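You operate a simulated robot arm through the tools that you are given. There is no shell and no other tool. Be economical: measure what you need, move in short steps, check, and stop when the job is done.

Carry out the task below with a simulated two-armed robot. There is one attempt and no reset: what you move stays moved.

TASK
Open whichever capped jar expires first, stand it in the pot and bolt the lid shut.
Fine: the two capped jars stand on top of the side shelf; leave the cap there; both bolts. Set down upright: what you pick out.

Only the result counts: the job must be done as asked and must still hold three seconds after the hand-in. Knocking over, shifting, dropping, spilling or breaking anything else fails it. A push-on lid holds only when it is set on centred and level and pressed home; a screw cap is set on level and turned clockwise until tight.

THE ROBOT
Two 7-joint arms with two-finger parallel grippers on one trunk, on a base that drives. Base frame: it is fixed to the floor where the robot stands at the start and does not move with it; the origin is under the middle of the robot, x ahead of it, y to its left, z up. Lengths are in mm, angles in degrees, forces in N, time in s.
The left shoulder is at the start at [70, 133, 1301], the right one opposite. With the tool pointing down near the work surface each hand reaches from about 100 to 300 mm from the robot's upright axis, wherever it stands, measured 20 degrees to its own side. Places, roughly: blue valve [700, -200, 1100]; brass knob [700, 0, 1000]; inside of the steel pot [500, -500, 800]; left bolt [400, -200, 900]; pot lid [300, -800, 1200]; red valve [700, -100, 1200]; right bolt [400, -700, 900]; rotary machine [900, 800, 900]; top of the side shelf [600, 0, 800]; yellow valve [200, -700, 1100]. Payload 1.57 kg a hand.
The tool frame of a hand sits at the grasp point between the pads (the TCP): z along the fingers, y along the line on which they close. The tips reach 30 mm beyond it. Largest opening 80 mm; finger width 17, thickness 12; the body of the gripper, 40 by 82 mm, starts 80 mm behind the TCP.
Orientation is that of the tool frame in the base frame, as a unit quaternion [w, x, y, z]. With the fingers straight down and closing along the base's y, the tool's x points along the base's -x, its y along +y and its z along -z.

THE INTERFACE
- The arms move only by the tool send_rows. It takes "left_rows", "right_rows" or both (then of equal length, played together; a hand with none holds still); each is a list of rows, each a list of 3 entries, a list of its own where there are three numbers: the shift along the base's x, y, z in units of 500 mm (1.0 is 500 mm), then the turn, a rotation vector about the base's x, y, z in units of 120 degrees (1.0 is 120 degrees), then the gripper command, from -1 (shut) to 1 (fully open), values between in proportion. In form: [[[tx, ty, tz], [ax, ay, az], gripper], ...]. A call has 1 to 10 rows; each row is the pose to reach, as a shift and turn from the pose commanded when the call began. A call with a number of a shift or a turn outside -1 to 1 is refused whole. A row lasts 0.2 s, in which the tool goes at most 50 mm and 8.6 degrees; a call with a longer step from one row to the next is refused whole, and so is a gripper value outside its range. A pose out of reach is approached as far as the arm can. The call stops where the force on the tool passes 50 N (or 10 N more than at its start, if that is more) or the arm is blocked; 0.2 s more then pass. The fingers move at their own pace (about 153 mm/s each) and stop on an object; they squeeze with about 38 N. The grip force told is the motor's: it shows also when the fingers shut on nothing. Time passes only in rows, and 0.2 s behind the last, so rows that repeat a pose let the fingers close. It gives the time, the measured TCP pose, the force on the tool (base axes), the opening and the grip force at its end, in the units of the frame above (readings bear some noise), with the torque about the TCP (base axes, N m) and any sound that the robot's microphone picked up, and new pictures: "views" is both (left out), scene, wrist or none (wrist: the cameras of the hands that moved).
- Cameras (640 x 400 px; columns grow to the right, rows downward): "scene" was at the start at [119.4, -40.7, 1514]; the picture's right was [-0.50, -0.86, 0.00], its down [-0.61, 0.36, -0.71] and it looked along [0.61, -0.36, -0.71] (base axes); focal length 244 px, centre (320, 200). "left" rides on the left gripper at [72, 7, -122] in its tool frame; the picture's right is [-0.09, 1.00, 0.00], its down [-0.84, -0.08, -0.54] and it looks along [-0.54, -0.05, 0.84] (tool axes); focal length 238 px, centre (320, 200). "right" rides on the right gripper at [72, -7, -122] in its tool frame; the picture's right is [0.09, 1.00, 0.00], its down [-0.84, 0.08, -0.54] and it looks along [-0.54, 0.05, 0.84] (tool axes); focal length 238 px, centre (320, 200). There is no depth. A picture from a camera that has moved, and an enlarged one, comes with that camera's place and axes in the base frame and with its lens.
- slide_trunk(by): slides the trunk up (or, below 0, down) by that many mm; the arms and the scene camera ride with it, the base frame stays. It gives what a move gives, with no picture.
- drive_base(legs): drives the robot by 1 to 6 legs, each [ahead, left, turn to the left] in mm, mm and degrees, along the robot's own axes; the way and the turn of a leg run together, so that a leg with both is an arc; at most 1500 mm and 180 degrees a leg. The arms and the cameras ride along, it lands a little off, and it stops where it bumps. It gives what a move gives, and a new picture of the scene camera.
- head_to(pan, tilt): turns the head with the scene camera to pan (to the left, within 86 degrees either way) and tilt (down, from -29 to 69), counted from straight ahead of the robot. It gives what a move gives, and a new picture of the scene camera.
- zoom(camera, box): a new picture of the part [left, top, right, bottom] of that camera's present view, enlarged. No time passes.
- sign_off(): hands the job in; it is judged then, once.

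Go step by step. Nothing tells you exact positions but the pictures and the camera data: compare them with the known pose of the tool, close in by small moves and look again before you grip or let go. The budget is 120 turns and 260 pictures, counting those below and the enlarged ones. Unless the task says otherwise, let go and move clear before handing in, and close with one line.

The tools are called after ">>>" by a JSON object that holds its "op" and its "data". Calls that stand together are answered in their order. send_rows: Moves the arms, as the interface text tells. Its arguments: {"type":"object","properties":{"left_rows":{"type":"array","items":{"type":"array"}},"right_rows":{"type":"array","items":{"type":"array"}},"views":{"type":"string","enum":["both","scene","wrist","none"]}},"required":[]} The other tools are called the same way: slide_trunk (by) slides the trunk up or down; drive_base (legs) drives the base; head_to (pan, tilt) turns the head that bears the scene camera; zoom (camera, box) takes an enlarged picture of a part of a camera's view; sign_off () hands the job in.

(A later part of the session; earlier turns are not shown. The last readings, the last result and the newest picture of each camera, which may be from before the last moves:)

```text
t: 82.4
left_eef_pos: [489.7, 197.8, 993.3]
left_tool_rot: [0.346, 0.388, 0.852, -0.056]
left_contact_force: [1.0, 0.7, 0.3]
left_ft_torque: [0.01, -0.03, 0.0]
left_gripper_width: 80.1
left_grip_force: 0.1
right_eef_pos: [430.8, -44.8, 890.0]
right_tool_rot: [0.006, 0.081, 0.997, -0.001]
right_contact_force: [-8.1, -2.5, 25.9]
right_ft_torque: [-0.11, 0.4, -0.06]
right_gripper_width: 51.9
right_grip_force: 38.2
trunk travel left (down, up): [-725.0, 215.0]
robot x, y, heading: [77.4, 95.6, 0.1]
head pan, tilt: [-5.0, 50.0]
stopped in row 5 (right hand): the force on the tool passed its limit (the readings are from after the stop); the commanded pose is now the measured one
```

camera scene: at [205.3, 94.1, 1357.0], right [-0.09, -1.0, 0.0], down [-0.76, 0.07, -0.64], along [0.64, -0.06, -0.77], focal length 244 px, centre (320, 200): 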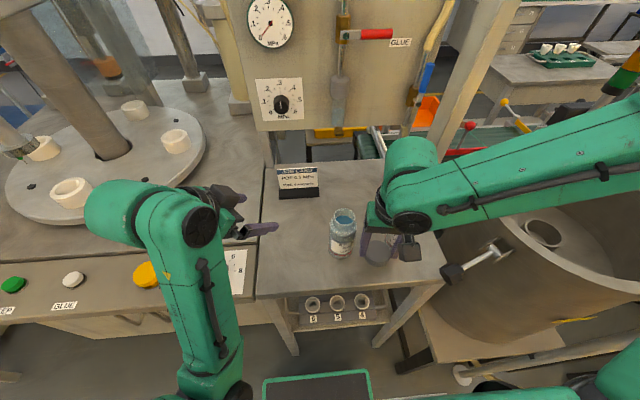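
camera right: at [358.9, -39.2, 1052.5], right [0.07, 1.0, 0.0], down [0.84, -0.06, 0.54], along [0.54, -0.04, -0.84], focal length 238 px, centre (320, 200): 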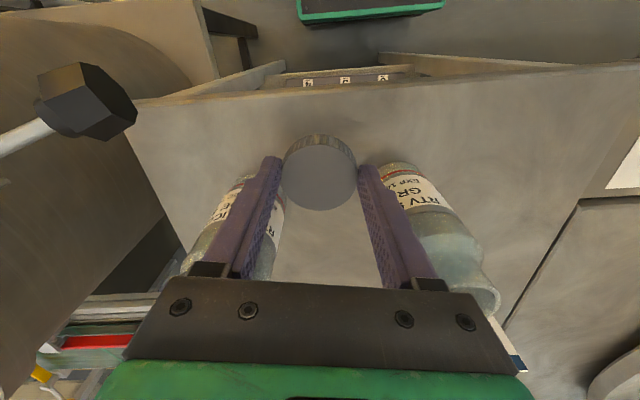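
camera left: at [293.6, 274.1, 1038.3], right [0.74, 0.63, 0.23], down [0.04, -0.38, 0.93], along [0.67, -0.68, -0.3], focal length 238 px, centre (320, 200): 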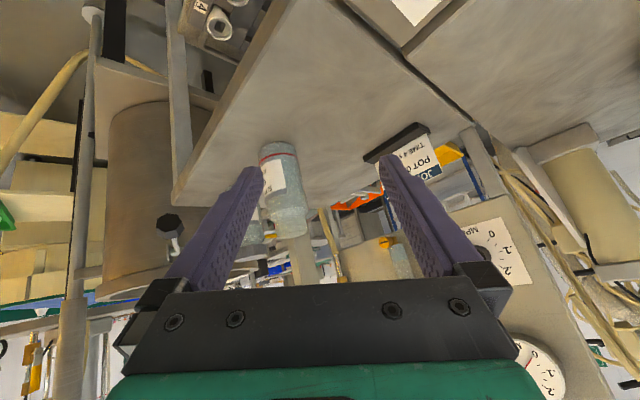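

Contact: the cap is on the shelf. Easing 2 mm, opening and lifting away.

>>> {"op": "send_rows", "data": {"right_rows": [[[0, 0, 0.003], [0, 0, 0], -1], [[0, 0, 0.003], [0, 0, 0], 0.4], [[0, 0, 0.003], [0, 0, 0], 0.65], [[0, 0, 0.02], [0, 0, 0], 0.65], [[0, 0, 0.08], [0, 0, 0], 0.65], [[0, 0, 0.17], [0, 0, 0], 0.65], [[0, 0, 0.26], [0, 0, 0], 0.65], [[0, 0, 0.35], [0, 0, 0], 0.8]], "views": "both"}}

```text
t: 84.2
left_eef_pos: [494.1, 199.6, 991.1]
left_tool_rot: [0.346, 0.387, 0.853, -0.057]
left_contact_force: [-0.5, 1.0, 0.6]
left_ft_torque: [0.02, 0.0, -0.01]
left_gripper_width: 80.0
left_grip_force: 0.1
right_eef_pos: [433.8, -44.2, 1062.9]
right_tool_rot: [0.002, 0.081, 0.997, 0.0]
right_contact_force: [-0.7, -0.1, 0.6]
right_ft_torque: [-0.05, -0.03, -0.03]
right_gripper_width: 71.7
right_grip_force: 0.3
trunk travel left (down, up): [-725.0, 215.0]
robot x, y, heading: [81.3, 97.0, 0.0]
head pan, tilt: [-5.0, 50.0]
camera scene: at [203.9, 94.5, 1357.1], right [-0.09, -1.0, 0.0], down [-0.76, 0.07, -0.64], along [0.64, -0.06, -0.77], focal length 244 px, centre (320, 200)
camera right: at [360.4, -38.6, 1185.7], right [0.07, 1.0, 0.0], down [0.84, -0.06, 0.55], along [0.55, -0.04, -0.84], focal length 238 px, centre (320, 200)
```

scene: 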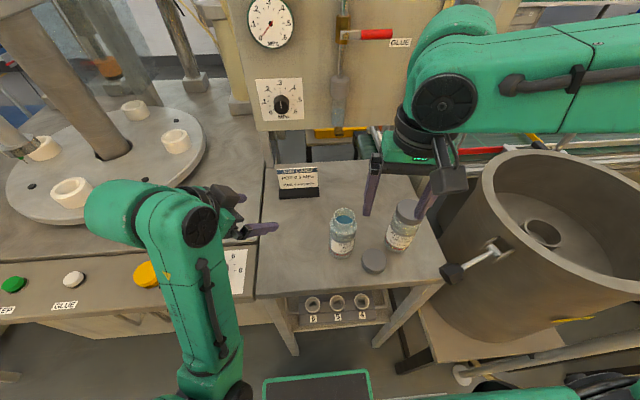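
right: 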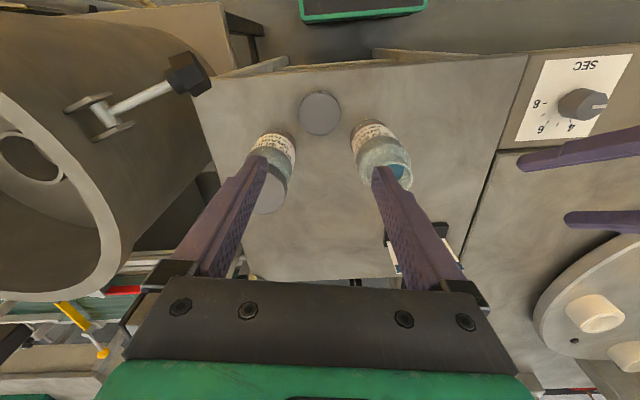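

The cap lies flat on the shelf. Now I'll measure the open jar's mouth for a top grasp.

>>> {"op": "zoom", "data": {"camera": "right", "box": [330, 100, 430, 210]}}

>>> {"op": "zoom", "data": {"camera": "scene", "box": [310, 190, 430, 290]}}

```text
3.64 times, centred on (380, 155) of right
camera zoom: at [360.4, -38.6, 1185.7], right [0.07, 1.0, 0.0], down [0.84, -0.06, 0.55], along [0.55, -0.04, -0.84], focal length 867 px, centre (102, 364)
```

zoom: 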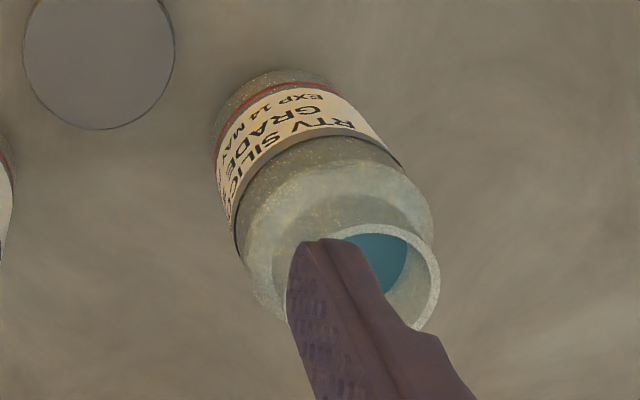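

```text
4.00 times, centred on (370, 240) of scene
camera zoom: at [203.9, 94.5, 1357.1], right [-0.09, -1.0, 0.0], down [-0.76, 0.07, -0.64], along [0.64, -0.06, -0.77], focal length 976 px, centre (120, 40)
```

zoom: 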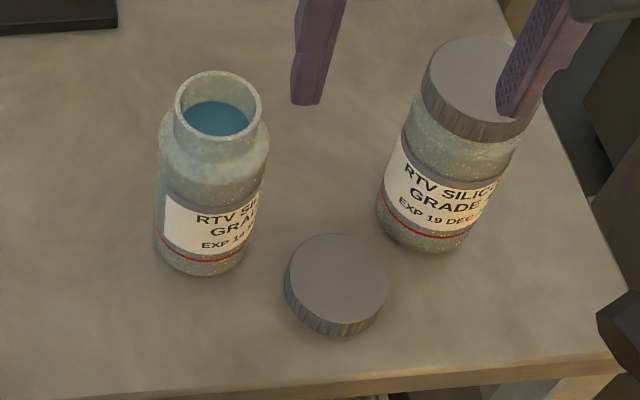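

The mouth is at about [483, 22, 966]. Moving the open right hand above it to check alignment.

>>> {"op": "send_rows", "data": {"right_rows": [[[0.04, 0.05, 0], [0, 0, 0], 1], [[0.08, 0.1, 0], [0, 0, 0], 1], [[0.098, 0.132, 0], [0, 0, 0], 1], [[0.098, 0.132, 0], [0, 0, 0], 1]], "views": "wrist"}}

>>> {"op": "zoom", "data": {"camera": "right", "box": [250, 60, 390, 210]}}

```text
t: 85.2
left_eef_pos: [493.2, 198.7, 991.6]
left_tool_rot: [0.346, 0.387, 0.853, -0.057]
left_contact_force: [-0.3, -0.3, 0.6]
left_ft_torque: [0.0, 0.02, 0.01]
left_gripper_width: 80.1
left_grip_force: 0.0
right_eef_pos: [483.2, 20.9, 1062.7]
right_tool_rot: [0.003, 0.082, 0.997, 0.0]
right_contact_force: [0.9, -0.8, -0.3]
right_ft_torque: [0.02, -0.02, 0.04]
right_gripper_width: 80.1
right_grip_force: 0.0
trunk travel left (down, up): [-725.0, 215.0]
robot x, y, heading: [78.1, 97.1, -0.1]
head pan, tilt: [-5.0, 50.0]
camera right: at [409.7, 26.6, 1185.8], right [0.07, 1.0, 0.0], down [0.83, -0.06, 0.55], along [0.55, -0.04, -0.84], focal length 238 px, centre (320, 200)
```

right: 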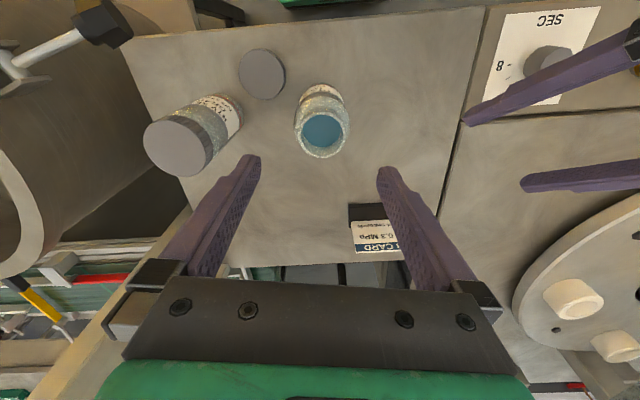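

```text
2.67 times, centred on (320, 135) of right
camera zoom: at [409.7, 26.6, 1185.8], right [0.07, 1.0, 0.0], down [0.83, -0.06, 0.55], along [0.55, -0.04, -0.84], focal length 636 px, centre (320, 373)
```

zoom: 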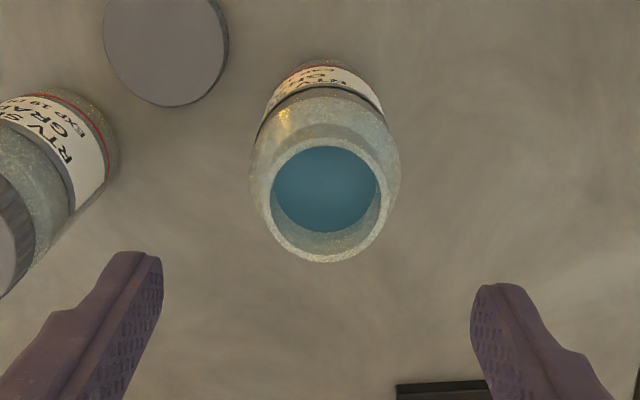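

Aligned to 2 mm. Descending to grip the body below the shoulder.

>>> {"op": "send_rows", "data": {"right_rows": [[[-0.002, 0.005, -0.08], [0, 0, 0], 1], [[-0.002, 0.005, -0.15], [0, 0, 0], 1], [[-0.002, 0.005, -0.2], [0, 0, 0], 1], [[-0.002, 0.005, -0.246], [0, 0, 0], 1], [[-0.002, 0.005, -0.246], [0, 0, 0], 1]], "views": "both"}}

```text
t: 86.4
left_eef_pos: [493.4, 199.2, 991.7]
left_tool_rot: [0.344, 0.388, 0.853, -0.057]
left_contact_force: [-0.1, 0.2, 1.2]
left_ft_torque: [0.0, 0.0, 0.02]
left_gripper_width: 79.9
left_grip_force: 0.0
right_eef_pos: [482.0, 23.9, 940.2]
right_tool_rot: [0.003, 0.082, 0.997, -0.001]
right_contact_force: [0.1, -0.2, 0.2]
right_ft_torque: [-0.01, 0.0, -0.01]
right_gripper_width: 80.1
right_grip_force: 0.1
trunk travel left (down, up): [-725.0, 215.0]
robot x, y, heading: [81.6, 100.8, -0.1]
head pan, tilt: [-5.0, 50.0]
camera scene: at [204.6, 94.1, 1357.1], right [-0.09, -1.0, 0.0], down [-0.76, 0.07, -0.64], along [0.64, -0.06, -0.77], focal length 244 px, centre (320, 200)
camera right: at [408.3, 29.7, 1062.7], right [0.07, 1.0, 0.0], down [0.83, -0.06, 0.55], along [0.55, -0.04, -0.84], focal length 238 px, centre (320, 200)
```

scene: 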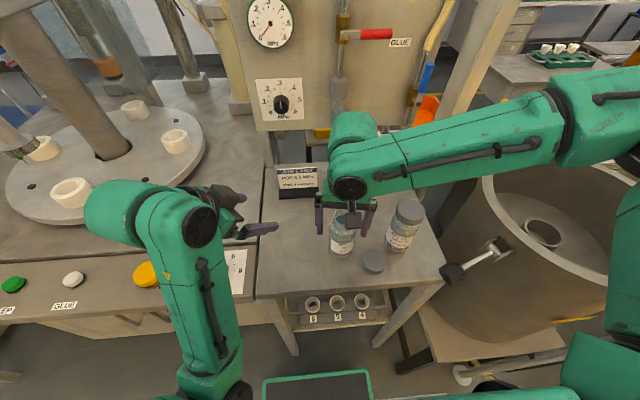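
right: 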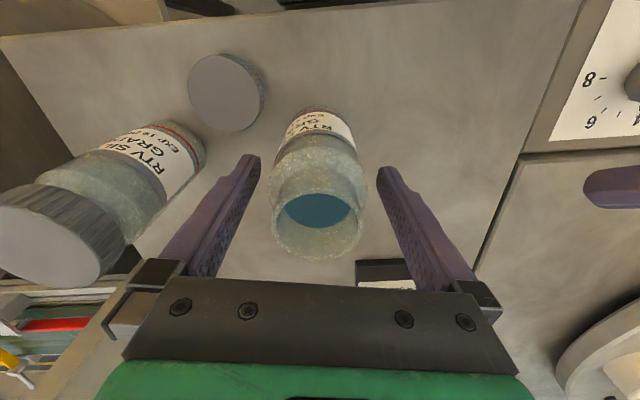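

The fingers straddle the jar. Closing and lifting 20 mm as a check.

>>> {"op": "send_rows", "data": {"right_rows": [[[0, 0, 0], [0, 0, 0], -1], [[0, 0, 0], [0, 0, 0], -1], [[0, 0, 0], [0, 0, 0], -1]], "views": "none"}}

>>> {"op": "send_rows", "data": {"right_rows": [[[0, 0, 0.02], [0, 0, 0], -1], [[0, 0, 0.04], [0, 0, 0], -1], [[0, 0, 0.04], [0, 0, 0], -1]], "views": "both"}}

```text
t: 87.2
left_eef_pos: [494.0, 198.3, 990.7]
left_tool_rot: [0.344, 0.388, 0.853, -0.057]
left_contact_force: [0.4, -0.2, 1.0]
left_ft_torque: [0.01, 0.02, 0.0]
left_gripper_width: 80.1
left_grip_force: 0.1
right_eef_pos: [483.1, 23.5, 938.9]
right_tool_rot: [0.002, 0.081, 0.997, 0.0]
right_contact_force: [0.2, -0.4, -0.4]
right_ft_torque: [0.08, 0.0, -0.02]
right_gripper_width: 55.0
right_grip_force: 38.0
trunk travel left (down, up): [-725.0, 215.0]
robot x, y, heading: [83.5, 99.4, -0.2]
head pan, tilt: [-5.0, 50.0]
```

```text
t: 88.0
left_eef_pos: [495.7, 198.1, 990.6]
left_tool_rot: [0.345, 0.387, 0.853, -0.057]
left_contact_force: [-0.2, -0.5, 0.0]
left_ft_torque: [0.0, -0.02, -0.03]
left_gripper_width: 80.3
left_grip_force: 0.1
right_eef_pos: [482.0, 23.2, 959.8]
right_tool_rot: [0.003, 0.081, 0.997, 0.0]
right_contact_force: [0.1, 0.0, -2.5]
right_ft_torque: [-0.02, -0.05, 0.02]
right_gripper_width: 55.2
right_grip_force: 37.8
trunk travel left (down, up): [-725.0, 215.0]
robot x, y, heading: [84.1, 100.4, 0.3]
head pan, tilt: [-5.0, 50.0]
camera scene: at [205.6, 93.8, 1357.0], right [-0.09, -1.0, 0.0], down [-0.76, 0.07, -0.64], along [0.64, -0.06, -0.77], focal length 244 px, centre (320, 200)
camera right: at [409.2, 29.2, 1082.4], right [0.07, 1.0, 0.0], down [0.84, -0.06, 0.55], along [0.55, -0.04, -0.84], focal length 238 px, centre (320, 200)
```

scene: 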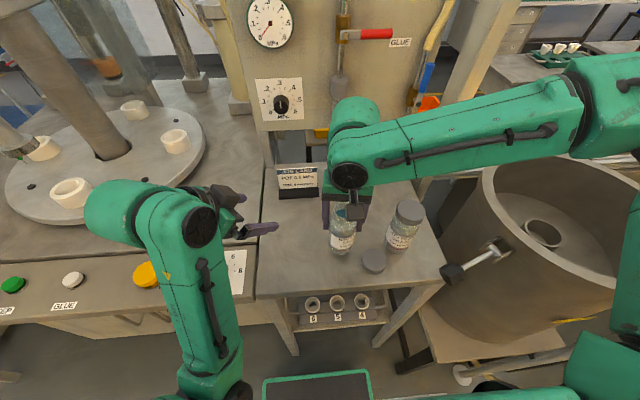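
right: 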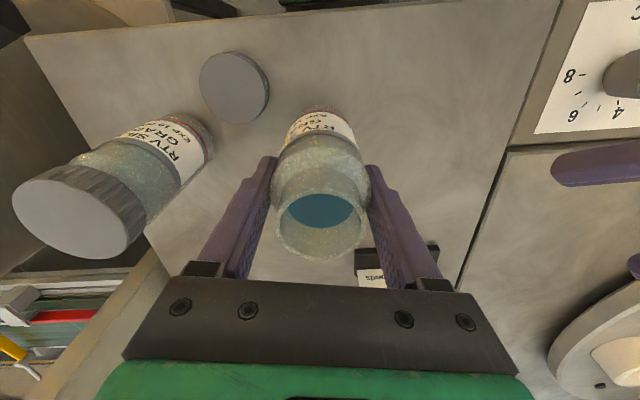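

The jar hangs securely. Before driving I'll raise it straight up and fold the left hand to an upright pose out to the left.

>>> {"op": "send_rows", "data": {"left_rows": [[[0, 0.02, 0.06], [0.006, 0.039, 0.043], 1], [[-0.02, 0.06, 0.12], [0.013, 0.077, 0.087], 1], [[-0.05, 0.12, 0.17], [0.019, 0.116, 0.13], 1], [[-0.09, 0.18, 0.21], [0.025, 0.154, 0.173], 1], [[-0.13, 0.25, 0.25], [0.032, 0.193, 0.217], 1], [[-0.17, 0.32, 0.28], [0.038, 0.231, 0.26], 1], [[-0.21, 0.39, 0.3], [0.044, 0.27, 0.303], 1], [[-0.26, 0.46, 0.308], [0.051, 0.308, 0.347], 1], [[-0.314, 0.53, 0.308], [0.057, 0.347, 0.39], 1]], "right_rows": [[[0, 0, 0.03], [0, 0, 0], -1], [[0, 0, 0.07], [0, 0, 0], -1], [[0, 0, 0.11], [0, 0, 0], -1], [[0, 0, 0.15], [0, 0, 0], -1], [[0, 0, 0.19], [0, 0, 0], -1], [[0, 0, 0.23], [0, 0, 0], -1], [[0, 0, 0.27], [0, 0, 0], -1], [[0, 0, 0.31], [0, 0, 0], -1], [[0, 0, 0.33], [0, 0, 0], -1]], "views": "scene"}}

```text
t: 90.0
left_eef_pos: [337.2, 464.2, 1144.8]
left_tool_rot: [-0.001, -0.001, 1.0, 0.0]
left_contact_force: [0.2, -1.1, 0.0]
left_ft_torque: [-0.01, 0.03, -0.02]
left_gripper_width: 79.8
left_grip_force: 0.1
left hand out of reach, approached as far as the arm can: row 1, 2, 3, 4, 7
right_eef_pos: [481.7, 23.7, 1125.4]
right_tool_rot: [0.002, 0.082, 0.997, 0.0]
right_contact_force: [-1.0, -0.6, -3.5]
right_ft_torque: [-0.02, -0.01, 0.06]
right_gripper_width: 55.0
right_grip_force: 37.8
trunk travel left (down, up): [-725.0, 215.0]
robot x, y, heading: [80.2, 100.1, -0.1]
head pan, tilt: [-5.0, 50.0]
camera scene: at [205.0, 93.9, 1357.0], right [-0.09, -1.0, 0.0], down [-0.76, 0.07, -0.64], along [0.64, -0.06, -0.77], focal length 244 px, centre (320, 200)
```

scene: 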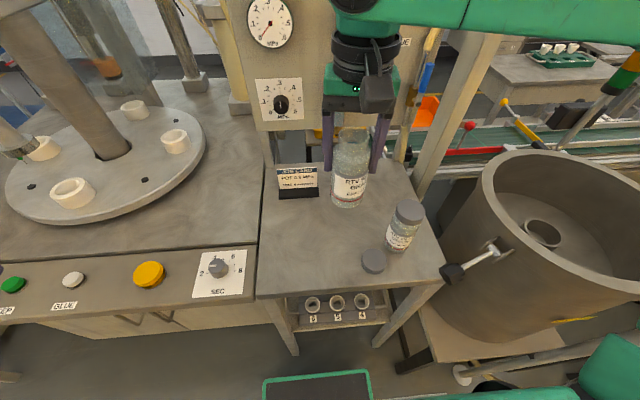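

The left hand is folded and the jar is high. I'll drive 40 mm back and 200 mm right, then look at the pot; the tall lid post in front-right of the pot must be avoided.

>>> {"op": "drive_base", "data": {"legs": [[-40, -200, 0]]}}

>>> {"op": "head_to", "data": {"pan": -45, "tilt": 45}}

```text
t: 91.6
left_eef_pos: [297.8, 265.2, 1144.9]
left_tool_rot: [0.0, -0.001, 1.0, 0.0]
left_contact_force: [0.4, -0.5, -0.2]
left_ft_torque: [0.01, 0.04, -0.03]
left_gripper_width: 79.9
left_grip_force: 0.0
right_eef_pos: [442.2, -175.7, 1124.8]
right_tool_rot: [0.003, 0.081, 0.997, -0.002]
right_contact_force: [-0.5, 0.9, -3.0]
right_ft_torque: [-0.03, -0.03, -0.03]
right_gripper_width: 55.0
right_grip_force: 38.5
trunk travel left (down, up): [-725.0, 215.0]
robot x, y, heading: [43.6, -100.1, 0.1]
head pan, tilt: [-5.0, 50.0]
camera scene: at [165.4, -104.3, 1357.0], right [-0.09, -1.0, 0.0], down [-0.76, 0.07, -0.64], along [0.64, -0.06, -0.77], focal length 244 px, centre (320, 200)
```

scene: 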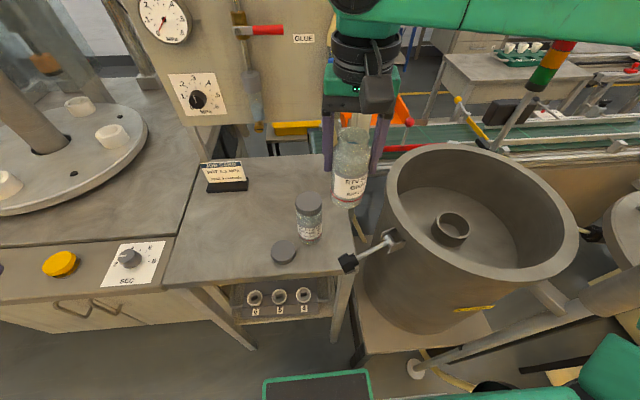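

```text
t: 92.7
left_eef_pos: [297.3, 263.2, 1145.5]
left_tool_rot: [0.0, -0.001, 1.0, 0.0]
left_contact_force: [-0.3, -0.3, 0.2]
left_ft_torque: [-0.01, 0.01, 0.0]
left_gripper_width: 80.0
left_grip_force: 0.1
right_eef_pos: [441.5, -176.5, 1124.4]
right_tool_rot: [0.003, 0.081, 0.997, 0.001]
right_contact_force: [-0.4, -0.1, -2.7]
right_ft_torque: [0.0, -0.02, 0.01]
right_gripper_width: 55.1
right_grip_force: 37.2
trunk travel left (down, up): [-725.0, 215.0]
robot x, y, heading: [40.2, -101.5, -0.1]
head pan, tilt: [-45.0, 45.0]
camera scene: at [146.0, -156.6, 1363.9], right [-0.71, -0.71, 0.0], down [-0.5, 0.5, -0.71], along [0.5, -0.5, -0.71], focal length 244 px, centre (320, 200)
```

scene: 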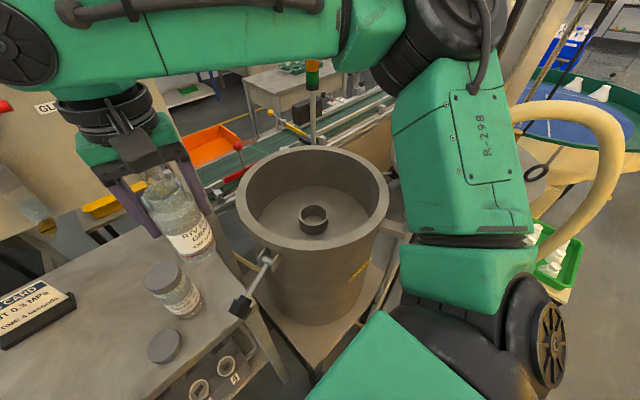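

The pot rim is at about [437, −457, 959] and the ring near [460, −452, 880]. I'll move the base slightly (35 forward, 15 left) so that the right elbow stays clear of the post at [265, −565], then swing the jar toward the pot.

>>> {"op": "drive_base", "data": {"legs": [[35, 15, 0]]}}

>>> {"op": "send_rows", "data": {"right_rows": [[[-0.005, -0.06, 0.01], [0, 0, 0], -1], [[-0.01, -0.12, 0.01], [0, 0, 0], -1], [[-0.015, -0.18, 0.01], [0, 0, 0], -1], [[-0.02, -0.24, 0.01], [0, 0, 0], -1]], "views": "both"}}

```text
t: 93.6
left_eef_pos: [322.4, 271.8, 1145.0]
left_tool_rot: [0.0, 0.005, 1.0, 0.0]
left_contact_force: [-0.6, 1.8, -0.8]
left_ft_torque: [-0.01, -0.01, -0.03]
left_gripper_width: 79.9
left_grip_force: 0.1
right_eef_pos: [461.3, -170.5, 1124.6]
right_tool_rot: [0.002, 0.088, 0.996, -0.001]
right_contact_force: [0.9, 0.0, -2.1]
right_ft_torque: [-0.02, 0.01, 0.0]
right_gripper_width: 54.9
right_grip_force: 38.0
trunk travel left (down, up): [-725.0, 215.0]
robot x, y, heading: [59.8, -90.8, -0.6]
head pan, tilt: [-45.0, 45.0]
stopped in leg 1: the robot was blocked; the commanded pose is now the measured one
camera scene: at [166.8, -147.4, 1363.8], right [-0.72, -0.7, 0.0], down [-0.49, 0.51, -0.71], along [0.49, -0.51, -0.71], focal length 244 px, centre (320, 200)
```

scene: 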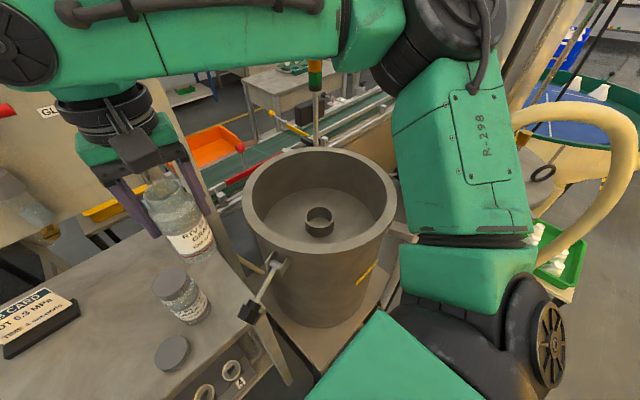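

```text
t: 94.6
left_eef_pos: [320.6, 269.4, 1145.9]
left_tool_rot: [0.001, 0.005, 1.0, 0.0]
left_contact_force: [-0.2, 0.2, 1.0]
left_ft_torque: [0.03, 0.04, 0.05]
left_gripper_width: 79.9
left_grip_force: 0.1
right_eef_pos: [448.4, -292.9, 1129.1]
right_tool_rot: [0.004, 0.086, 0.996, 0.0]
right_contact_force: [0.2, -0.7, -2.1]
right_ft_torque: [0.01, -0.01, 0.03]
right_gripper_width: 55.0
right_grip_force: 38.1
trunk travel left (down, up): [-725.0, 215.0]
robot x, y, heading: [61.6, -91.3, -0.9]
head pan, tilt: [-45.0, 45.0]
camera scene: at [164.3, -149.7, 1364.0], right [-0.72, -0.7, 0.0], down [-0.49, 0.51, -0.71], along [0.49, -0.5, -0.71], focal length 244 px, centre (320, 200)
camera right: at [375.6, -286.9, 1251.7], right [0.08, 1.0, 0.0], down [0.83, -0.07, 0.55], along [0.55, -0.04, -0.84], focal length 238 px, centre (320, 200)
```

scene: 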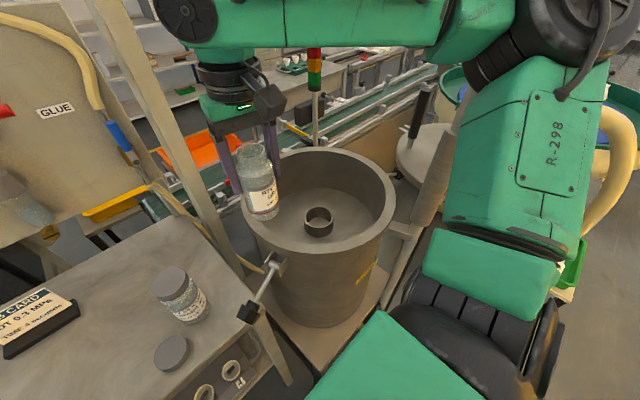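
right: 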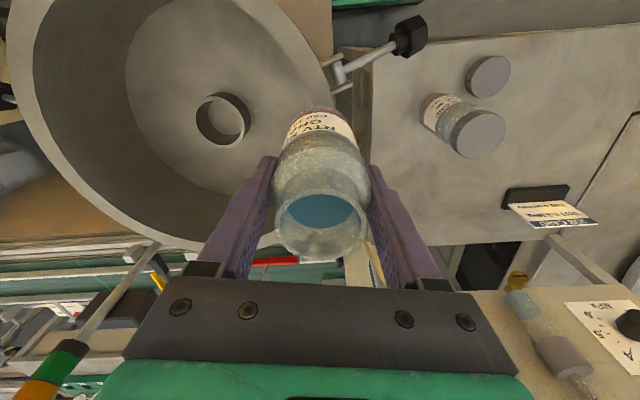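

The base touched something at x≈61, so I'll back off 8 mm. The ring is at about [457, −439, 890]; I'll continue toward it in steps.

>>> {"op": "drive_base", "data": {"legs": [[-8, 0, 0.8]]}}

>>> {"op": "send_rows", "data": {"right_rows": [[[0.01, -0.06, 0], [0, 0, 0], -1], [[0.02, -0.12, 0], [0, 0, 0], -1], [[0.025, -0.18, 0], [0, 0, 0], -1]], "views": "both"}}

```text
t: 95.3
left_eef_pos: [311.0, 275.7, 1144.4]
left_tool_rot: [-0.001, -0.002, 1.0, -0.001]
left_contact_force: [0.4, -0.2, -0.6]
left_ft_torque: [-0.03, 0.0, 0.0]
left_gripper_width: 80.4
left_grip_force: 0.0
right_eef_pos: [448.4, -286.1, 1127.9]
right_tool_rot: [0.002, 0.08, 0.997, 0.0]
right_contact_force: [0.8, -0.2, -2.7]
right_ft_torque: [-0.01, -0.01, 0.03]
right_gripper_width: 55.1
right_grip_force: 38.0
trunk travel left (down, up): [-725.0, 215.0]
robot x, y, heading: [50.6, -88.7, 0.1]
head pan, tilt: [-45.0, 45.0]
camera scene: at [161.0, -146.5, 1363.7], right [-0.71, -0.71, 0.0], down [-0.5, 0.5, -0.71], along [0.5, -0.5, -0.71], focal length 244 px, centre (320, 200)
```

scene: 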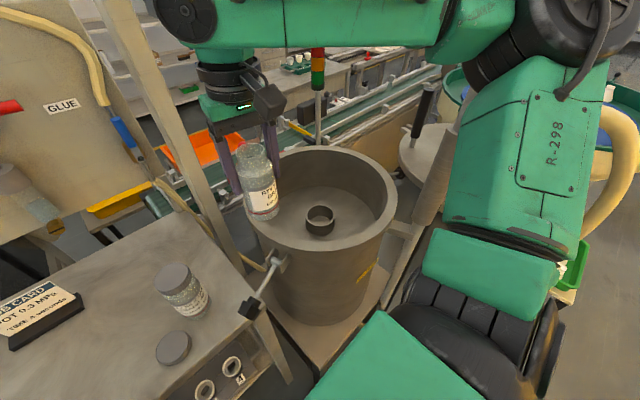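

```text
t: 96.1
left_eef_pos: [309.9, 272.6, 1145.9]
left_tool_rot: [0.0, -0.003, 1.0, 0.001]
left_contact_force: [-0.7, 0.6, 1.0]
left_ft_torque: [0.05, -0.01, 0.01]
left_gripper_width: 79.9
left_grip_force: 0.2
right_eef_pos: [457.6, -377.3, 1127.7]
right_tool_rot: [0.003, 0.081, 0.997, 0.0]
right_contact_force: [-0.6, 0.8, -2.8]
right_ft_torque: [-0.02, -0.01, 0.01]
right_gripper_width: 55.2
right_grip_force: 38.1
trunk travel left (down, up): [-725.0, 215.0]
robot x, y, heading: [51.3, -86.4, -0.1]
head pan, tilt: [-45.0, 45.0]
camera scene: at [158.1, -147.1, 1363.9], right [-0.71, -0.71, 0.0], down [-0.5, 0.5, -0.71], along [0.5, -0.5, -0.71], focal length 244 px, centre (320, 200)
camera right: at [383.9, -371.8, 1250.5], right [0.07, 1.0, 0.0], down [0.84, -0.06, 0.55], along [0.55, -0.04, -0.84], focal length 238 px, centre (320, 200)
```

scene: 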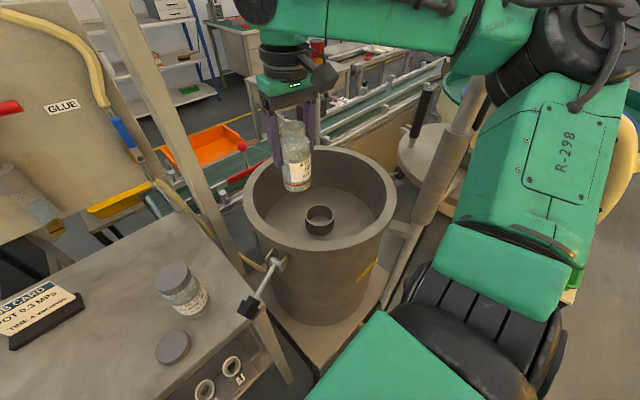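
right: 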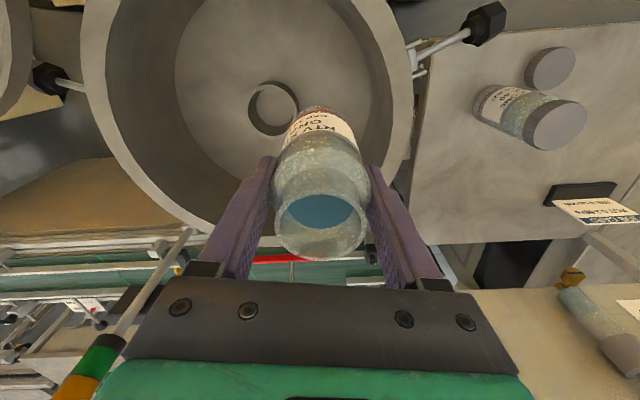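

The jar is inside the rim's footprint now. Refined ring position is about [461, −454], top z≈853. Moving over it while descending somewhat.

>>> {"op": "send_rows", "data": {"right_rows": [[[0.002, -0.05, -0.03], [0, 0, 0], -1], [[0.005, -0.1, -0.06], [0, 0, 0], -1], [[0.007, -0.152, -0.1], [0, 0, 0], -1], [[0.007, -0.152, -0.1], [0, 0, 0], -1]], "views": "both"}}

```text
t: 97.1
left_eef_pos: [309.0, 274.3, 1145.4]
left_tool_rot: [0.0, -0.003, 1.0, -0.001]
left_contact_force: [0.2, -0.5, -0.3]
left_ft_torque: [0.01, -0.01, 0.0]
left_gripper_width: 79.8
left_grip_force: 0.0
right_eef_pos: [461.2, -452.5, 1078.5]
right_tool_rot: [0.004, 0.08, 0.997, 0.0]
right_contact_force: [-0.1, 0.1, -3.3]
right_ft_torque: [-0.02, -0.01, 0.0]
right_gripper_width: 55.0
right_grip_force: 38.1
trunk travel left (down, up): [-725.0, 215.0]
robot x, y, heading: [48.5, -88.9, 0.0]
head pan, tilt: [-45.0, 45.0]
camera scene: at [158.4, -145.9, 1363.9], right [-0.71, -0.71, 0.0], down [-0.5, 0.5, -0.71], along [0.5, -0.5, -0.71], focal length 244 px, centre (320, 200)
camera right: at [387.6, -445.8, 1201.4], right [0.07, 1.0, 0.0], down [0.84, -0.06, 0.55], along [0.55, -0.04, -0.84], focal length 238 px, centre (320, 200)
```

scene: 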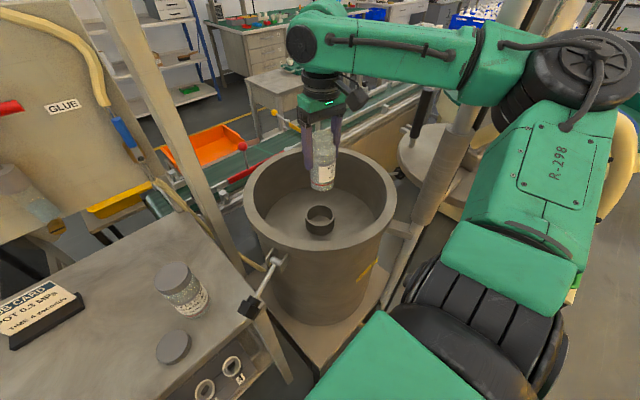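
right: 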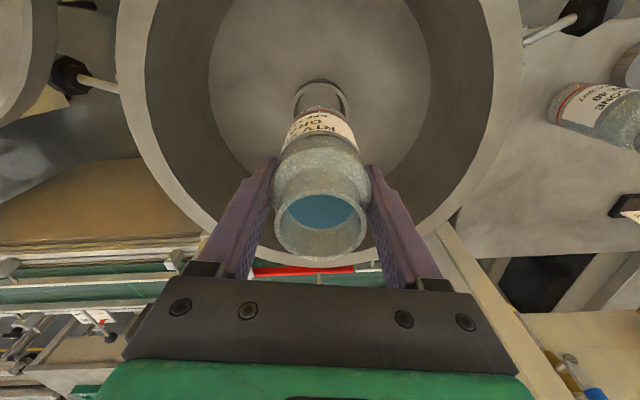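

Reached. I'll enlarge the ring and jar base for fine alignment.

>>> {"op": "zoom", "data": {"camera": "right", "box": [270, 60, 370, 160]}}

>>> {"op": "zoom", "data": {"camera": "scene", "box": [270, 150, 370, 250]}}

```text
4.00 times, centred on (320, 110) of right
camera zoom: at [387.6, -445.8, 1201.4], right [0.07, 1.0, 0.0], down [0.84, -0.06, 0.55], along [0.55, -0.04, -0.84], focal length 953 px, centre (320, 560)
```

zoom: 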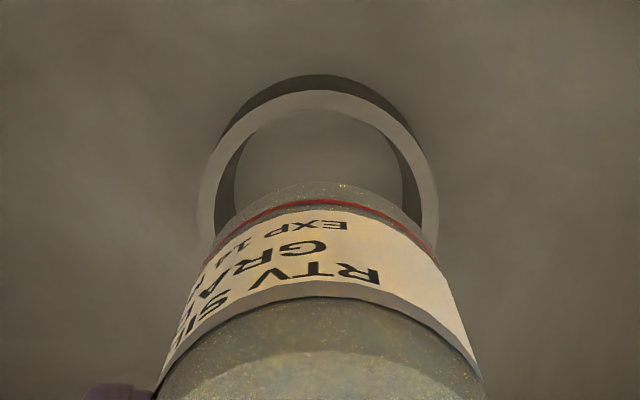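

```text
4.00 times, centred on (320, 200) of scene
camera zoom: at [158.4, -145.9, 1363.9], right [-0.71, -0.71, 0.0], down [-0.5, 0.5, -0.71], along [0.5, -0.5, -0.71], focal length 976 px, centre (320, 200)
```

zoom: 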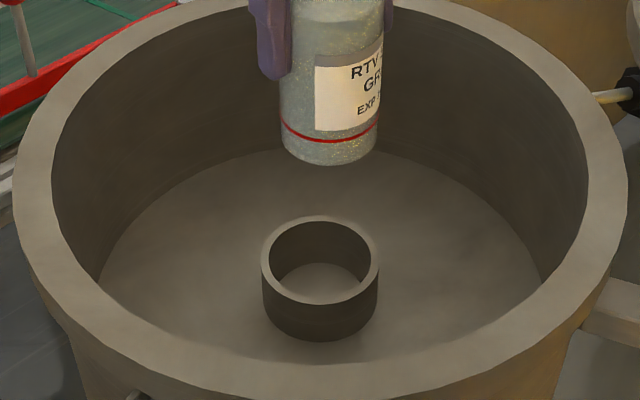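

The ring top is at [462.5, −452, 872], outer diameter ≈79, and the jar hangs within 2 mm of its axis. Descending to just above the ring.

>>> {"op": "send_rows", "data": {"right_rows": [[[0.001, 0, -0.06], [0, 0, 0], -1], [[0.002, 0.001, -0.12], [0, 0, 0], -1], [[0.002, 0.001, -0.18], [0, 0, 0], -1], [[0.002, 0.001, -0.18], [0, 0, 0], -1]], "views": "none"}}

>>> {"op": "zoom", "data": {"camera": "scene", "box": [270, 150, 370, 250]}}

>>> {"op": "zoom", "data": {"camera": "right", "box": [260, 60, 380, 170]}}

```text
t: 98.1
left_eef_pos: [309.0, 274.8, 1145.2]
left_tool_rot: [0.0, -0.001, 1.0, 0.0]
left_contact_force: [0.4, 0.9, -0.2]
left_ft_torque: [-0.01, -0.01, 0.0]
left_gripper_width: 80.2
left_grip_force: 0.0
right_eef_pos: [461.5, -451.0, 988.7]
right_tool_rot: [0.002, 0.081, 0.997, 0.0]
right_contact_force: [-0.4, -0.1, -2.3]
right_ft_torque: [0.0, -0.01, -0.06]
right_gripper_width: 55.0
right_grip_force: 37.8
trunk travel left (down, up): [-725.0, 215.0]
robot x, y, heading: [50.9, -92.5, -0.1]
head pan, tilt: [-45.0, 45.0]
```

```text
4.00 times, centred on (320, 200) of scene
camera zoom: at [158.4, -146.3, 1363.9], right [-0.71, -0.71, 0.0], down [-0.5, 0.5, -0.71], along [0.5, -0.5, -0.71], focal length 976 px, centre (320, 200)
```

zoom: 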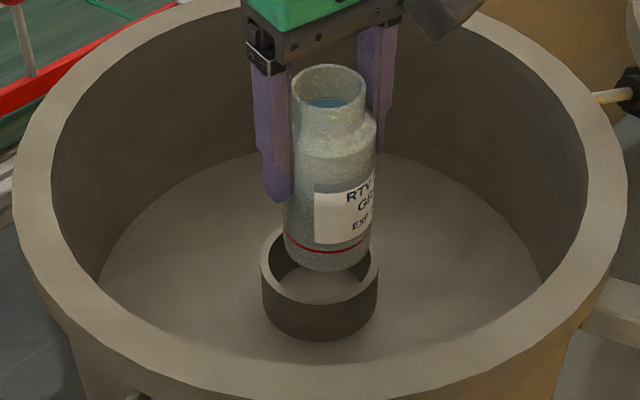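

```text
3.64 times, centred on (320, 115) of right
camera zoom: at [387.7, -445.4, 1111.4], right [0.07, 1.0, 0.0], down [0.84, -0.06, 0.55], along [0.55, -0.04, -0.84], focal length 867 px, centre (320, 509)
```

zoom: 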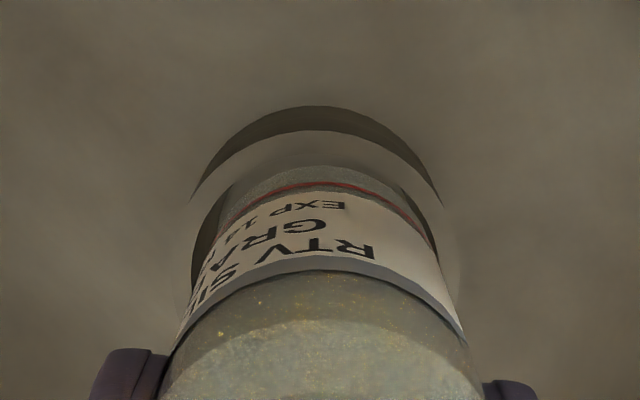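

By the pictures the jar should go about 5 mm further in +x. Correcting, then looking again before entering the ring.

>>> {"op": "send_rows", "data": {"right_rows": [[[0.006, -0.001, -0.005], [0, 0, 0], -1], [[0.011, -0.001, -0.016], [0, 0, 0], -1], [[0.011, -0.001, -0.016], [0, 0, 0], -1]], "views": "none"}}

>>> {"op": "zoom", "data": {"camera": "scene", "box": [295, 180, 345, 240]}}

>>> {"op": "zoom", "data": {"camera": "right", "box": [270, 70, 370, 150]}}

```text
t: 98.9
left_eef_pos: [308.8, 273.1, 1145.4]
left_tool_rot: [0.001, -0.003, 1.0, -0.001]
left_contact_force: [0.5, -0.1, -0.1]
left_ft_torque: [-0.01, -0.02, -0.01]
left_gripper_width: 79.9
left_grip_force: 0.2
right_eef_pos: [466.7, -451.5, 981.7]
right_tool_rot: [0.003, 0.08, 0.997, 0.0]
right_contact_force: [0.0, 1.6, -2.8]
right_ft_torque: [0.0, 0.02, -0.02]
right_gripper_width: 55.2
right_grip_force: 38.4
trunk travel left (down, up): [-725.0, 215.0]
robot x, y, heading: [50.6, -90.9, 0.2]
head pan, tilt: [-45.0, 45.0]
```

```text
6.67 times, centred on (320, 210) of scene
camera zoom: at [158.3, -146.3, 1363.9], right [-0.71, -0.71, 0.0], down [-0.5, 0.5, -0.71], along [0.5, -0.5, -0.71], focal length 1627 px, centre (320, 133)
```

zoom: 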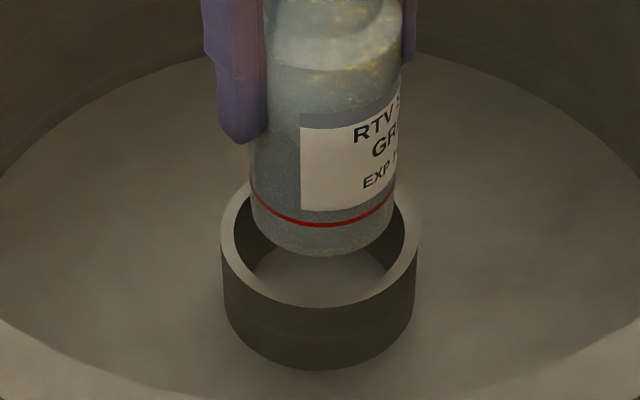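

```text
5.00 times, centred on (320, 110) of right
camera zoom: at [393.5, -446.2, 1103.7], right [0.07, 1.0, 0.0], down [0.84, -0.06, 0.55], along [0.55, -0.04, -0.84], focal length 1192 px, centre (320, 650)
```

zoom: 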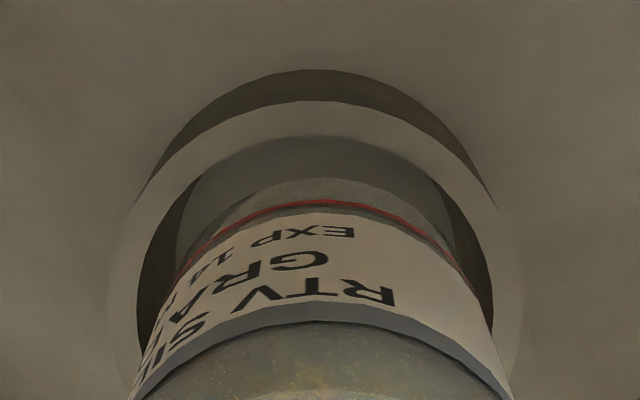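

Centred within 2 mm now. Lowering into the ring.

>>> {"op": "send_rows", "data": {"right_rows": [[[0.002, 0, -0.02], [0, 0, 0], -1], [[0.002, 0, -0.04], [0, 0, 0], -1], [[0.002, 0, -0.06], [0, 0, 0], -1], [[0.002, 0, -0.072], [0, 0, 0], -1]], "views": "none"}}

>>> {"op": "send_rows", "data": {"right_rows": [[[0, 0, -0.005], [0, 0, 0], -1], [[0, 0, -0.01], [0, 0, 0], -1], [[0, 0, -0.014], [0, 0, 0], -1], [[0, 0, -0.018], [0, 0, 0], -1]], "views": "none"}}

>>> {"op": "zoom", "data": {"camera": "scene", "box": [270, 150, 370, 250]}}

```text
t: 99.9
left_eef_pos: [307.2, 276.0, 1145.1]
left_tool_rot: [0.0, -0.002, 1.0, 0.0]
left_contact_force: [1.3, 0.2, -0.1]
left_ft_torque: [-0.03, -0.01, -0.01]
left_gripper_width: 80.0
left_grip_force: 0.0
right_eef_pos: [467.1, -450.1, 946.0]
right_tool_rot: [0.004, 0.081, 0.997, 0.0]
right_contact_force: [0.2, 0.2, -3.1]
right_ft_torque: [0.0, -0.01, -0.01]
right_gripper_width: 55.0
right_grip_force: 37.7
trunk travel left (down, up): [-725.0, 215.0]
robot x, y, heading: [50.1, -92.3, 0.3]
head pan, tilt: [-45.0, 45.0]
```

```text
t: 100.9
left_eef_pos: [308.1, 276.6, 1144.8]
left_tool_rot: [0.0, -0.003, 1.0, -0.001]
left_contact_force: [-0.4, -0.6, 0.5]
left_ft_torque: [0.0, -0.02, 0.03]
left_gripper_width: 80.1
left_grip_force: 0.1
right_eef_pos: [467.2, -450.8, 936.2]
right_tool_rot: [0.004, 0.08, 0.997, -0.001]
right_contact_force: [-1.2, -0.5, -2.6]
right_ft_torque: [-0.03, -0.01, 0.01]
right_gripper_width: 54.8
right_grip_force: 38.4
trunk travel left (down, up): [-725.0, 215.0]
robot x, y, heading: [50.5, -94.9, 0.1]
head pan, tilt: [-45.0, 45.0]
```

```text
4.00 times, centred on (320, 200) of scene
camera zoom: at [157.4, -144.0, 1364.1], right [-0.71, -0.71, 0.0], down [-0.5, 0.5, -0.71], along [0.5, -0.5, -0.71], focal length 976 px, centre (320, 200)
```

zoom: 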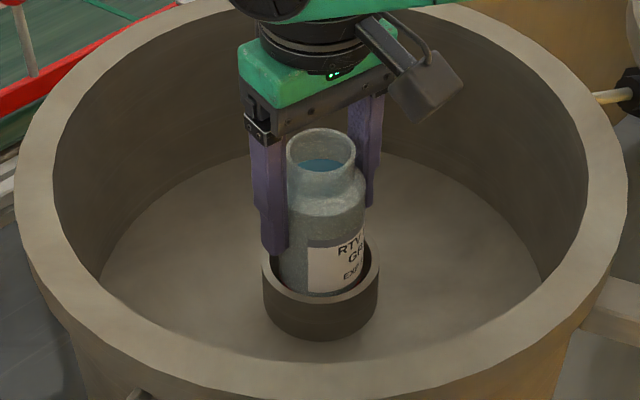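

The jar is inside the ring and hasn't touched yet. Continuing in small steps.

>>> {"op": "send_rows", "data": {"right_rows": [[[0, 0, -0.004], [0, 0, 0], -1], [[0, 0, -0.008], [0, 0, 0], -1], [[0, 0, -0.012], [0, 0, 0], -1], [[0, 0, -0.016], [0, 0, 0], -1]], "views": "none"}}

```text
t: 101.9
left_eef_pos: [306.6, 277.9, 1145.1]
left_tool_rot: [0.001, -0.003, 1.0, -0.002]
left_contact_force: [-0.5, -0.5, -0.1]
left_ft_torque: [-0.02, -0.04, 0.01]
left_gripper_width: 79.8
left_grip_force: 0.1
right_eef_pos: [468.1, -450.8, 930.1]
right_tool_rot: [0.003, 0.081, 0.997, -0.001]
right_contact_force: [0.8, -0.2, -2.3]
right_ft_torque: [-0.06, -0.11, 0.01]
right_gripper_width: 54.8
right_grip_force: 38.1
trunk travel left (down, up): [-725.0, 215.0]
robot x, y, heading: [52.7, -87.3, 0.1]
head pan, tilt: [-45.0, 45.0]
```

>>> {"op": "send_rows", "data": {"right_rows": [[[0, 0, -0.004], [0, 0, 0], -1], [[0, 0, -0.008], [0, 0, 0], -1], [[0, 0, -0.012], [0, 0, 0], -1], [[0, 0, -0.016], [0, 0, 0], -1], [[0, 0, -0.02], [0, 0, 0], -1]], "views": "none"}}

```text
t: 103.1
left_eef_pos: [305.3, 276.6, 1145.8]
left_tool_rot: [0.001, -0.002, 1.0, -0.001]
left_contact_force: [-0.8, -0.1, -0.1]
left_ft_torque: [0.02, 0.03, -0.01]
left_gripper_width: 79.8
left_grip_force: 0.0
right_eef_pos: [467.8, -450.4, 923.1]
right_tool_rot: [0.008, 0.079, 0.997, -0.002]
right_contact_force: [5.1, -4.5, 35.0]
right_ft_torque: [0.25, 0.12, 0.31]
right_gripper_width: 54.8
right_grip_force: 38.0
trunk travel left (down, up): [-725.0, 215.0]
robot x, y, heading: [53.4, -88.3, 0.3]
head pan, tilt: [-45.0, 45.0]
```

Floor contact. Easing up 4 mm, opening gently, then lifting straight out.

>>> {"op": "send_rows", "data": {"right_rows": [[[0, 0, 0.006], [0, 0, 0], -1], [[0, 0, 0.008], [0, 0, 0], 0.42], [[0, 0, 0.008], [0, 0, 0], 0.6], [[0, 0, 0.008], [0, 0, 0], 0.9], [[0, 0, 0.06], [0, 0, 0], 0.9], [[0, 0, 0.15], [0, 0, 0], 0.9], [[0, 0, 0.24], [0, 0, 0], 0.9], [[0, 0, 0.33], [0, 0, 0], 0.9], [[0, 0, 0.42], [0, 0, 0], 0.9]], "views": "both"}}

```text
t: 105.1
left_eef_pos: [309.2, 276.5, 1145.9]
left_tool_rot: [0.0, -0.003, 1.0, 0.001]
left_contact_force: [-0.7, 0.8, -0.1]
left_ft_torque: [-0.01, 0.02, -0.01]
left_gripper_width: 80.2
left_grip_force: 0.0
right_eef_pos: [467.7, -451.7, 1130.4]
right_tool_rot: [0.003, 0.08, 0.997, 0.0]
right_contact_force: [0.5, -0.5, 0.7]
right_ft_torque: [-0.04, -0.01, 0.0]
right_gripper_width: 75.9
right_grip_force: 0.0
trunk travel left (down, up): [-725.0, 215.0]
robot x, y, heading: [50.0, -89.5, 0.2]
head pan, tilt: [-45.0, 45.0]
camera scene: at [157.4, -145.1, 1364.0], right [-0.71, -0.71, 0.0], down [-0.5, 0.5, -0.71], along [0.5, -0.5, -0.71], focal length 244 px, centre (320, 200)
camera right: at [394.2, -445.6, 1252.9], right [0.07, 1.0, 0.0], down [0.84, -0.06, 0.55], along [0.55, -0.04, -0.84], focal length 238 px, centre (320, 200)
```

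scene: 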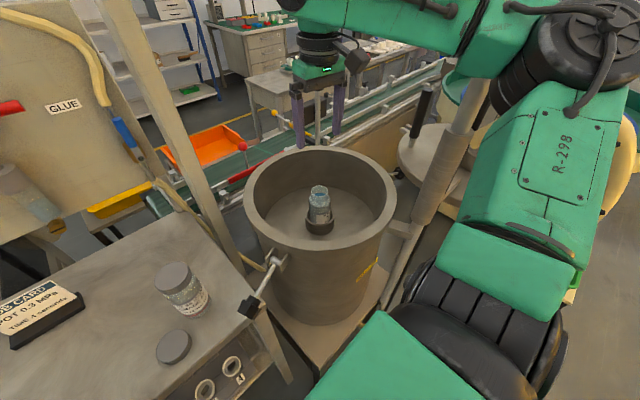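
right: 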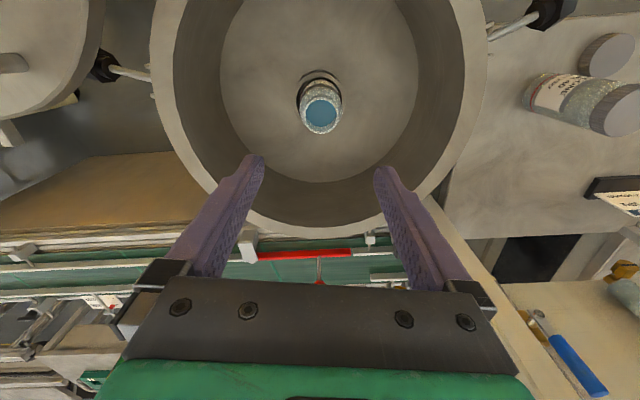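

The jar stands upright in the ring. Now for the lid: I'll back the robot off to get a clear view of the lid mechanism.

>>> {"op": "drive_base", "data": {"legs": [[-400, 0, 0]]}}

>>> {"op": "head_to", "data": {"pan": -45, "tilt": 25}}

```text
t: 107.6
left_eef_pos: [-92.1, 274.0, 1144.6]
left_tool_rot: [-0.001, -0.003, 1.0, 0.0]
left_contact_force: [-0.5, 0.1, 1.0]
left_ft_torque: [0.04, 0.05, -0.03]
left_gripper_width: 79.8
left_grip_force: 0.0
right_eef_pos: [67.9, -452.7, 1128.9]
right_tool_rot: [0.003, 0.081, 0.997, 0.0]
right_contact_force: [-0.4, 0.1, -0.3]
right_ft_torque: [-0.01, -0.04, -0.01]
right_gripper_width: 76.1
right_grip_force: 0.1
trunk travel left (down, up): [-725.0, 215.0]
robot x, y, heading: [-347.6, -86.8, 0.3]
head pan, tilt: [-45.0, 45.0]
camera scene: at [-241.8, -146.8, 1363.9], right [-0.71, -0.71, 0.0], down [-0.5, 0.5, -0.71], along [0.5, -0.5, -0.71], focal length 244 px, centre (320, 200)
```

scene: 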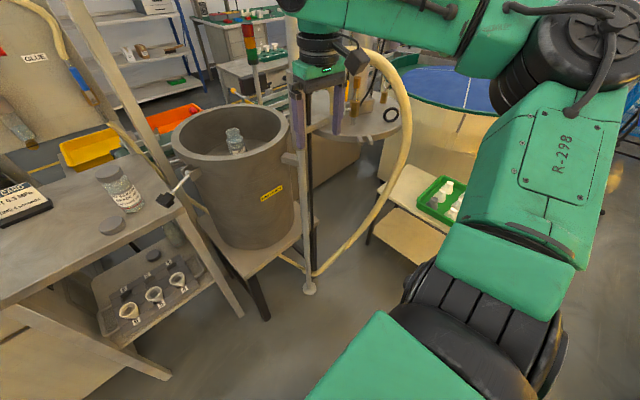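

```text
t: 108.5
left_eef_pos: [-92.4, 275.2, 1144.8]
left_tool_rot: [0.001, -0.002, 1.0, 0.0]
left_contact_force: [0.2, -0.4, -0.1]
left_ft_torque: [-0.03, 0.01, 0.01]
left_gripper_width: 80.0
left_grip_force: 0.1
right_eef_pos: [67.0, -453.2, 1128.5]
right_tool_rot: [0.003, 0.08, 0.997, 0.0]
right_contact_force: [0.1, -0.2, 0.3]
right_ft_torque: [0.01, 0.04, 0.01]
right_gripper_width: 75.9
right_grip_force: 0.0
trunk travel left (down, up): [-725.0, 215.0]
robot x, y, heading: [-349.8, -88.8, 0.3]
head pan, tilt: [-45.0, 25.0]
camera scene: at [-235.6, -154.4, 1394.5], right [-0.71, -0.71, 0.0], down [-0.3, 0.3, -0.91], along [0.64, -0.64, -0.42], focal length 244 px, centre (320, 200)
```

scene: 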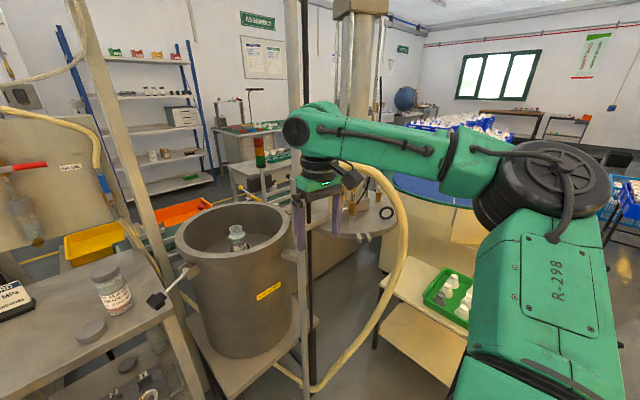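

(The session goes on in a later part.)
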